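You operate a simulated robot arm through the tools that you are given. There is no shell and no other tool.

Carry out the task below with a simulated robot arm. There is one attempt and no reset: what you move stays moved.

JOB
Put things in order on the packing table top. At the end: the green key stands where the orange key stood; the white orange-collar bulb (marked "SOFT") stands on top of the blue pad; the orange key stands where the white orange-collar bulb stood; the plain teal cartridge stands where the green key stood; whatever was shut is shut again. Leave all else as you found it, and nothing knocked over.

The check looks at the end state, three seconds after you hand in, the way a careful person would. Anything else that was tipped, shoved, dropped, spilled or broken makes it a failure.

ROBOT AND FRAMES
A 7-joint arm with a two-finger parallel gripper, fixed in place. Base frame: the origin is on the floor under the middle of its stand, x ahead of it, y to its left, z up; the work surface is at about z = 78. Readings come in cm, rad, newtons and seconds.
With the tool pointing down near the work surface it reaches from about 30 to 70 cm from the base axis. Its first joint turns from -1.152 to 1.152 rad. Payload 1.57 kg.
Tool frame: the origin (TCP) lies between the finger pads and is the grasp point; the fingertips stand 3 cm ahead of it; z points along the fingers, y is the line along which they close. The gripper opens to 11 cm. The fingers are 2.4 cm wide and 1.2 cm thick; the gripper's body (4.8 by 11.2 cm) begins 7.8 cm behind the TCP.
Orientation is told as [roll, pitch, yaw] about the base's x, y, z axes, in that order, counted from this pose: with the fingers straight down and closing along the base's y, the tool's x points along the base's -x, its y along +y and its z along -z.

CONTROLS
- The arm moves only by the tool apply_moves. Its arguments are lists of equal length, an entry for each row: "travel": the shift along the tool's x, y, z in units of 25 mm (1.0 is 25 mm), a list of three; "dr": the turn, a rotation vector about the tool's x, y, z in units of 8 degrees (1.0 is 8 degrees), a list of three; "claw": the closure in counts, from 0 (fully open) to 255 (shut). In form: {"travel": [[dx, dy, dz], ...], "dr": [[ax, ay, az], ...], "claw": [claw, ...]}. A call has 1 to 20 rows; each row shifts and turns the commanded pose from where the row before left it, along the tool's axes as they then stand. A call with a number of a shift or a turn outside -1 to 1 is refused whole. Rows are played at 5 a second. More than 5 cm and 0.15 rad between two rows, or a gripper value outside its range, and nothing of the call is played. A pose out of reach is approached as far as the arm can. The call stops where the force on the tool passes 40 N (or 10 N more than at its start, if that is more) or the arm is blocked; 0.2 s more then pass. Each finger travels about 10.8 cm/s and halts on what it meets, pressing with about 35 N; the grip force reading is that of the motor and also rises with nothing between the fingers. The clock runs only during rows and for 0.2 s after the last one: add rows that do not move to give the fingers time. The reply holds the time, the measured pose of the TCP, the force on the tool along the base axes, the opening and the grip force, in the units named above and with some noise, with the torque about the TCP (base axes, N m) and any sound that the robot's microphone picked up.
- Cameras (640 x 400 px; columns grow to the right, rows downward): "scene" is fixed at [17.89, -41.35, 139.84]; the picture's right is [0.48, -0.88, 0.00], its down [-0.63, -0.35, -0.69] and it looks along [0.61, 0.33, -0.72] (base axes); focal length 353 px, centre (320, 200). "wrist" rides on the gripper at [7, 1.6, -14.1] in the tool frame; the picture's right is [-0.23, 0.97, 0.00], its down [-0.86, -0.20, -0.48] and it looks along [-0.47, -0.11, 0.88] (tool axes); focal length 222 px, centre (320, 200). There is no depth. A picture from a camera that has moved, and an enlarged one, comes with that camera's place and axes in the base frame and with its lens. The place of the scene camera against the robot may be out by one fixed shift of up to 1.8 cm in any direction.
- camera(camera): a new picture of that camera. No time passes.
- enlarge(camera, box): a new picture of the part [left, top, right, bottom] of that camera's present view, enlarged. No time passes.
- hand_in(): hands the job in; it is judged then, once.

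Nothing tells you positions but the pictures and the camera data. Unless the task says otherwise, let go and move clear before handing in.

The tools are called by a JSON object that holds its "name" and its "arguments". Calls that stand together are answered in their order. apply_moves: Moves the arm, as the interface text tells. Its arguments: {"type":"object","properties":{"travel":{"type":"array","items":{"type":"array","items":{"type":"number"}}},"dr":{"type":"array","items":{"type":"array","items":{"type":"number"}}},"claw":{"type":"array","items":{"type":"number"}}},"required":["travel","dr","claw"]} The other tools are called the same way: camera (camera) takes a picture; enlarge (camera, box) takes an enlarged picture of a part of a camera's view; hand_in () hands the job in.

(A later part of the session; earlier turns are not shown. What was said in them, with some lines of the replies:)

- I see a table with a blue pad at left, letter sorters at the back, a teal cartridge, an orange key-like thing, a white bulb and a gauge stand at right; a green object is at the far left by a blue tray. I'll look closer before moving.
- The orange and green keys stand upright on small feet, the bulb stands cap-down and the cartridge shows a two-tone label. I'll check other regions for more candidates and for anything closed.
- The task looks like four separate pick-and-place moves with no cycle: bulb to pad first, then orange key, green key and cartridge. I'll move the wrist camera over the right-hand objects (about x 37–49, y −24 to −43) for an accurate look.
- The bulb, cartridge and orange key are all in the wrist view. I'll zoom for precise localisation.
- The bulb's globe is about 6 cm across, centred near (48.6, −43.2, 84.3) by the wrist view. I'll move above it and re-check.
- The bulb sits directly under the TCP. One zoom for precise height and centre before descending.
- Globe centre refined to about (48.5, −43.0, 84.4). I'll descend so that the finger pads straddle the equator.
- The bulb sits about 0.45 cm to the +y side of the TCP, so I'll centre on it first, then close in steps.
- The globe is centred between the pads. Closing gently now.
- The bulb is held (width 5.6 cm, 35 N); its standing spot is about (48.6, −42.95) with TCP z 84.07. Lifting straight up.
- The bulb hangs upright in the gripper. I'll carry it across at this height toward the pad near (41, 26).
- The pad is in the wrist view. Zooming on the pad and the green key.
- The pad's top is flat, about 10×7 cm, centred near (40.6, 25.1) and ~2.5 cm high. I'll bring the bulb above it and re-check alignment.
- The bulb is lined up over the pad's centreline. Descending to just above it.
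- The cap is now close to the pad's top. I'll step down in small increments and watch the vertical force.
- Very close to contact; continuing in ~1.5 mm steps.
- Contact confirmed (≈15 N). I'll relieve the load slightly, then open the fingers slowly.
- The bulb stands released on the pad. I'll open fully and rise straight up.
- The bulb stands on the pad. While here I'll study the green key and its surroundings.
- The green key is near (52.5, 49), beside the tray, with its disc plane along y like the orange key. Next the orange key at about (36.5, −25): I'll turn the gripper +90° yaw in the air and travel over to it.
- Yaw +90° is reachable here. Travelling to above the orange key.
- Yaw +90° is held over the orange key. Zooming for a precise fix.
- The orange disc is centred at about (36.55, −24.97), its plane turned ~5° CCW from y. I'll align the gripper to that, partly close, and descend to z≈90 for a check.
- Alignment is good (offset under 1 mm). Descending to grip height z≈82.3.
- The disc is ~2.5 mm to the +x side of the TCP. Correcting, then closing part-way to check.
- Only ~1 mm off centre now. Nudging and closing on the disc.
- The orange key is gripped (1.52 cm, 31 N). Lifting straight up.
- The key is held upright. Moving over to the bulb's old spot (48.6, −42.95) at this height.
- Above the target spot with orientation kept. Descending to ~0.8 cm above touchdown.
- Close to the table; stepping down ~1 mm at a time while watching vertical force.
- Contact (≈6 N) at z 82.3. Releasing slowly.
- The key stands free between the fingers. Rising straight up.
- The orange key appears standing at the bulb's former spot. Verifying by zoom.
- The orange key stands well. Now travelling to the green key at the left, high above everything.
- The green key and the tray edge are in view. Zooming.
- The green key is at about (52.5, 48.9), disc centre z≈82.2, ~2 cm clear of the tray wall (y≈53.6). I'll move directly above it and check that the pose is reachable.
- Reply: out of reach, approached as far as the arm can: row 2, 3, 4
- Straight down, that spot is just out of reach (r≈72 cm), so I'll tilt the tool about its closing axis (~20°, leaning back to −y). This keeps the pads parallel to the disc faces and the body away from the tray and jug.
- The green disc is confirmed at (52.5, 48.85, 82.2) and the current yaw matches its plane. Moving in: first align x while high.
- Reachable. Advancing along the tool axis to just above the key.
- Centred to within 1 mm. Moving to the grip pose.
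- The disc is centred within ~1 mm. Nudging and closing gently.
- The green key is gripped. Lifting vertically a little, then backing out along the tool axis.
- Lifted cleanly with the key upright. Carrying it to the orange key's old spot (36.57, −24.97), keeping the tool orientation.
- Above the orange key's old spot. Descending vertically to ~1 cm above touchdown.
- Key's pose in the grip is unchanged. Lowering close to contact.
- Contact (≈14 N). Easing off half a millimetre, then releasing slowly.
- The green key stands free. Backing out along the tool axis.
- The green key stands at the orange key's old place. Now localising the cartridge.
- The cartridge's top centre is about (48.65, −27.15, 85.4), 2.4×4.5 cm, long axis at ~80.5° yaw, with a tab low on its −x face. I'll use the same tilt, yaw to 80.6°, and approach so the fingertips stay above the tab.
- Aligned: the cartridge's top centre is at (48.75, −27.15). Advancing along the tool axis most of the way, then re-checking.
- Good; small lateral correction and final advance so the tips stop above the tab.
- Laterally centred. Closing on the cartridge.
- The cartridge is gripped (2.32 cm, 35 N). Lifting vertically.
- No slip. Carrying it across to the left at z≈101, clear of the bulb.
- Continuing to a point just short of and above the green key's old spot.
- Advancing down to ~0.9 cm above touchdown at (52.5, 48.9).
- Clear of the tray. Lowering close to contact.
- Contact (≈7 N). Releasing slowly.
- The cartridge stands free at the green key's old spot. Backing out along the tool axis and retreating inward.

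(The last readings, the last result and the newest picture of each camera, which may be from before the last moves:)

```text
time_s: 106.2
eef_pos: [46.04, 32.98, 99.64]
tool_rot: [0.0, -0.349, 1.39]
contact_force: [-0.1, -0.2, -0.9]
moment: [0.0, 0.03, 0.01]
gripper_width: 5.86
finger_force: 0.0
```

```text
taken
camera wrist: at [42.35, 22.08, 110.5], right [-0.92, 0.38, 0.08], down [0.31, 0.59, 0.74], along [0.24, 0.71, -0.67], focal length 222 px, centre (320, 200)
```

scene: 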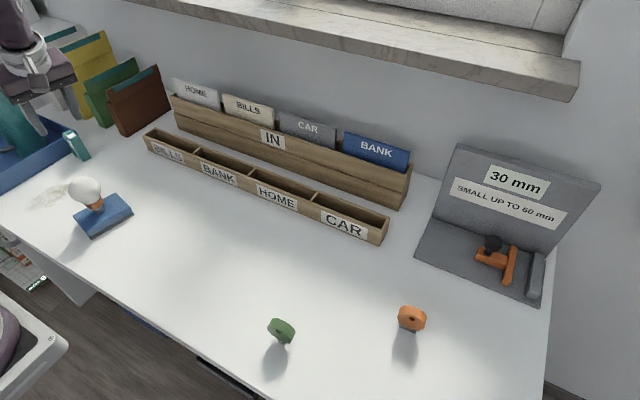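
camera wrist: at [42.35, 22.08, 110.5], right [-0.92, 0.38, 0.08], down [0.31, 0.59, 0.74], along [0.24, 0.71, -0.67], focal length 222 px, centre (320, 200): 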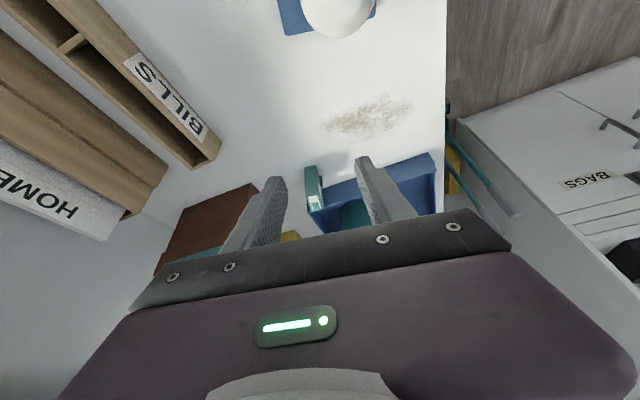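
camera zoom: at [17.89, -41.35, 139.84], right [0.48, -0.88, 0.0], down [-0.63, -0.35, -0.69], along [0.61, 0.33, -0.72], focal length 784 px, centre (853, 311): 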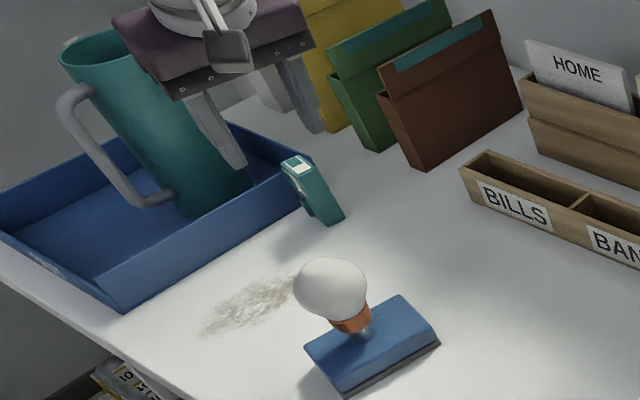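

All four items are in place and standing. I'll move the arm back toward its starting pose, well clear, and do a final inspection.

{"name": "apply_moves", "arguments": {"travel": [[-0.3, 0, -0.8], [-0.3, 0, -0.8], [0, 0, 0], [0, 0, 0], [0, 0, 0], [1, 0, 0], [1, 0, 0], [1, 0, 0], [1, 0, 0], [1, 0, 0], [1, 0, 0], [1, 0, 0], [1, 0, 0], [1, 0, 0], [1, 0, 0], [1, 0, 0], [1, 0, 0], [1, 0, 0], [1, 0, 0], [0, 0, 0]], "dr": [[0, 0, 0], [0, 0, 0], [0, 0.85, 0], [0, 0.85, 0], [0, 0.8, 0], [0, 0, 0], [0, 0, 0], [0, 0, 0], [0, 0, 0], [0, 0, 0], [0, 0, 0], [0, 0, 0], [0, 0, 0], [0, 0, 0], [0, 0, 0], [0, 0, 0], [0, 0, 0], [0, 0, 0], [0, 0, 0], [0, 0, 0]], "claw": [120, 120, 120, 120, 120, 120, 120, 120, 120, 120, 120, 120, 120, 120, 120, 120, 120, 120, 120, 120]}}

{"name": "camera", "arguments": {"camera": "scene"}}

{"name": "camera", "arguments": {"camera": "wrist"}}

{"name": "enlarge", "arguments": {"camera": "scene", "box": [240, 240, 460, 380]}}

{"name": "enlarge", "arguments": {"camera": "scene", "box": [0, 100, 160, 250]}}

```text
time_s: 110.4
eef_pos: [39.68, -1.26, 103.68]
tool_rot: [0.0, 0.002, 1.39]
contact_force: [-0.8, 0.8, 0.3]
moment: [-0.02, 0.01, 0.03]
gripper_width: 5.81
finger_force: 0.0
```

```text
taken
```

scene: 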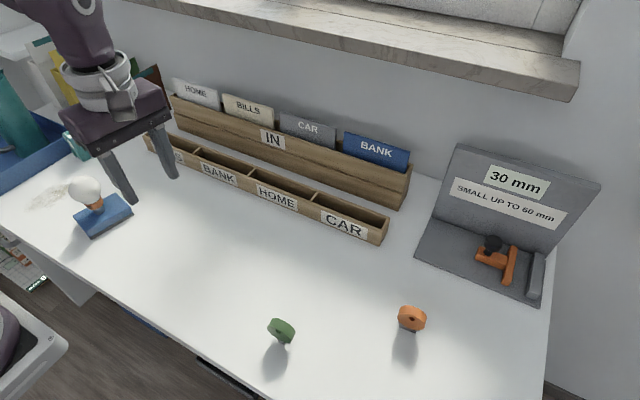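

```text
taken
camera wrist: at [36.85, -7.86, 117.76], right [-0.92, 0.4, 0.0], down [0.35, 0.81, 0.48], along [0.19, 0.44, -0.88], focal length 222 px, centre (320, 200)
```

wrist: 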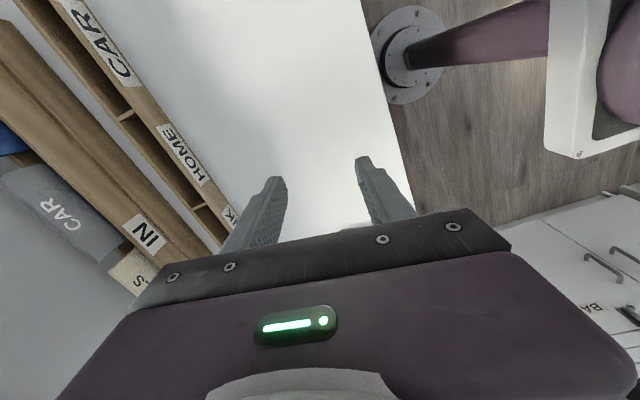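

```text
2.86 times, centred on (350, 310) of scene
camera zoom: at [17.89, -41.35, 139.84], right [0.48, -0.88, 0.0], down [-0.63, -0.35, -0.69], along [0.61, 0.33, -0.72], focal length 1008 px, centre (234, -114)
```

zoom: 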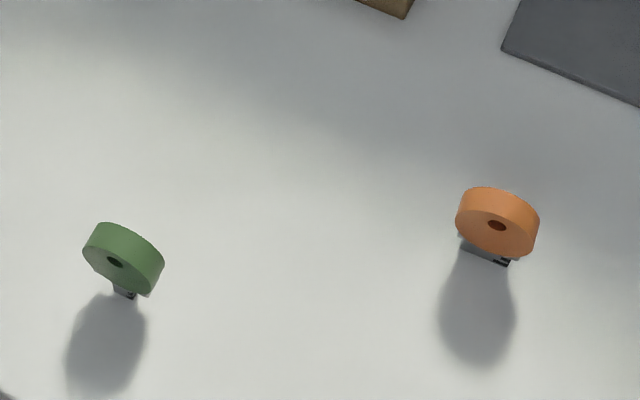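

```text
2.67 times, centred on (80, 175) of scene
camera zoom: at [17.89, -41.35, 139.84], right [0.48, -0.88, 0.0], down [-0.63, -0.35, -0.69], along [0.61, 0.33, -0.72], focal length 941 px, centre (960, 267)
```

zoom: 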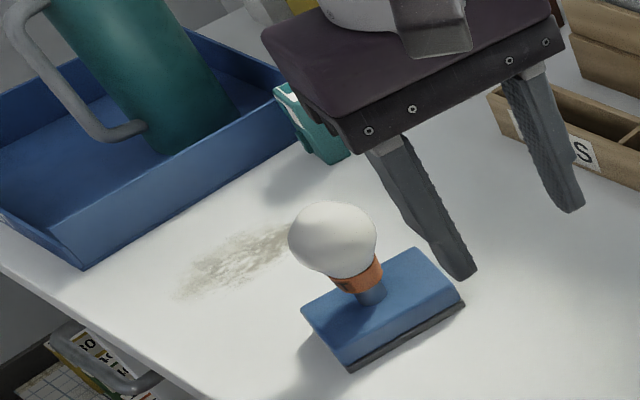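

The bulb stands on the pad, which hasn't moved. The orange key is on the bulb's old spot, the green key on the orange key's, and the cartridge on the green key's. Nothing else was disturbed or opened, and the arm is clear, so I'm handing in.

{"name": "hand_in", "arguments": {}}

```text
The job is handed in.
```

The job is handed in, and all four items were standing in their new places in the last pictures.

- **Bulb:** the white orange-collar bulb stands on the blue pad, and the pad did not move.
- **Orange key:** it stands where the bulb stood, near (48.6, −42.9).
- **Green key:** it stands where the orange key stood, near (36.6, −25.0).
- **Teal cartridge:** it stands where the green key stood, near (52.4, 48.8), about 2 cm clear of the blue tray. It was the only teal cartridge I could see, though it carries a half-white label, so I took it as the "plain" one.

I placed each item to within a few millimetres, going by the wrist camera and the arm's readings. Nothing was tipped, and I opened nothing, so there was nothing to shut again. The arm is empty and clear of everything on the table.
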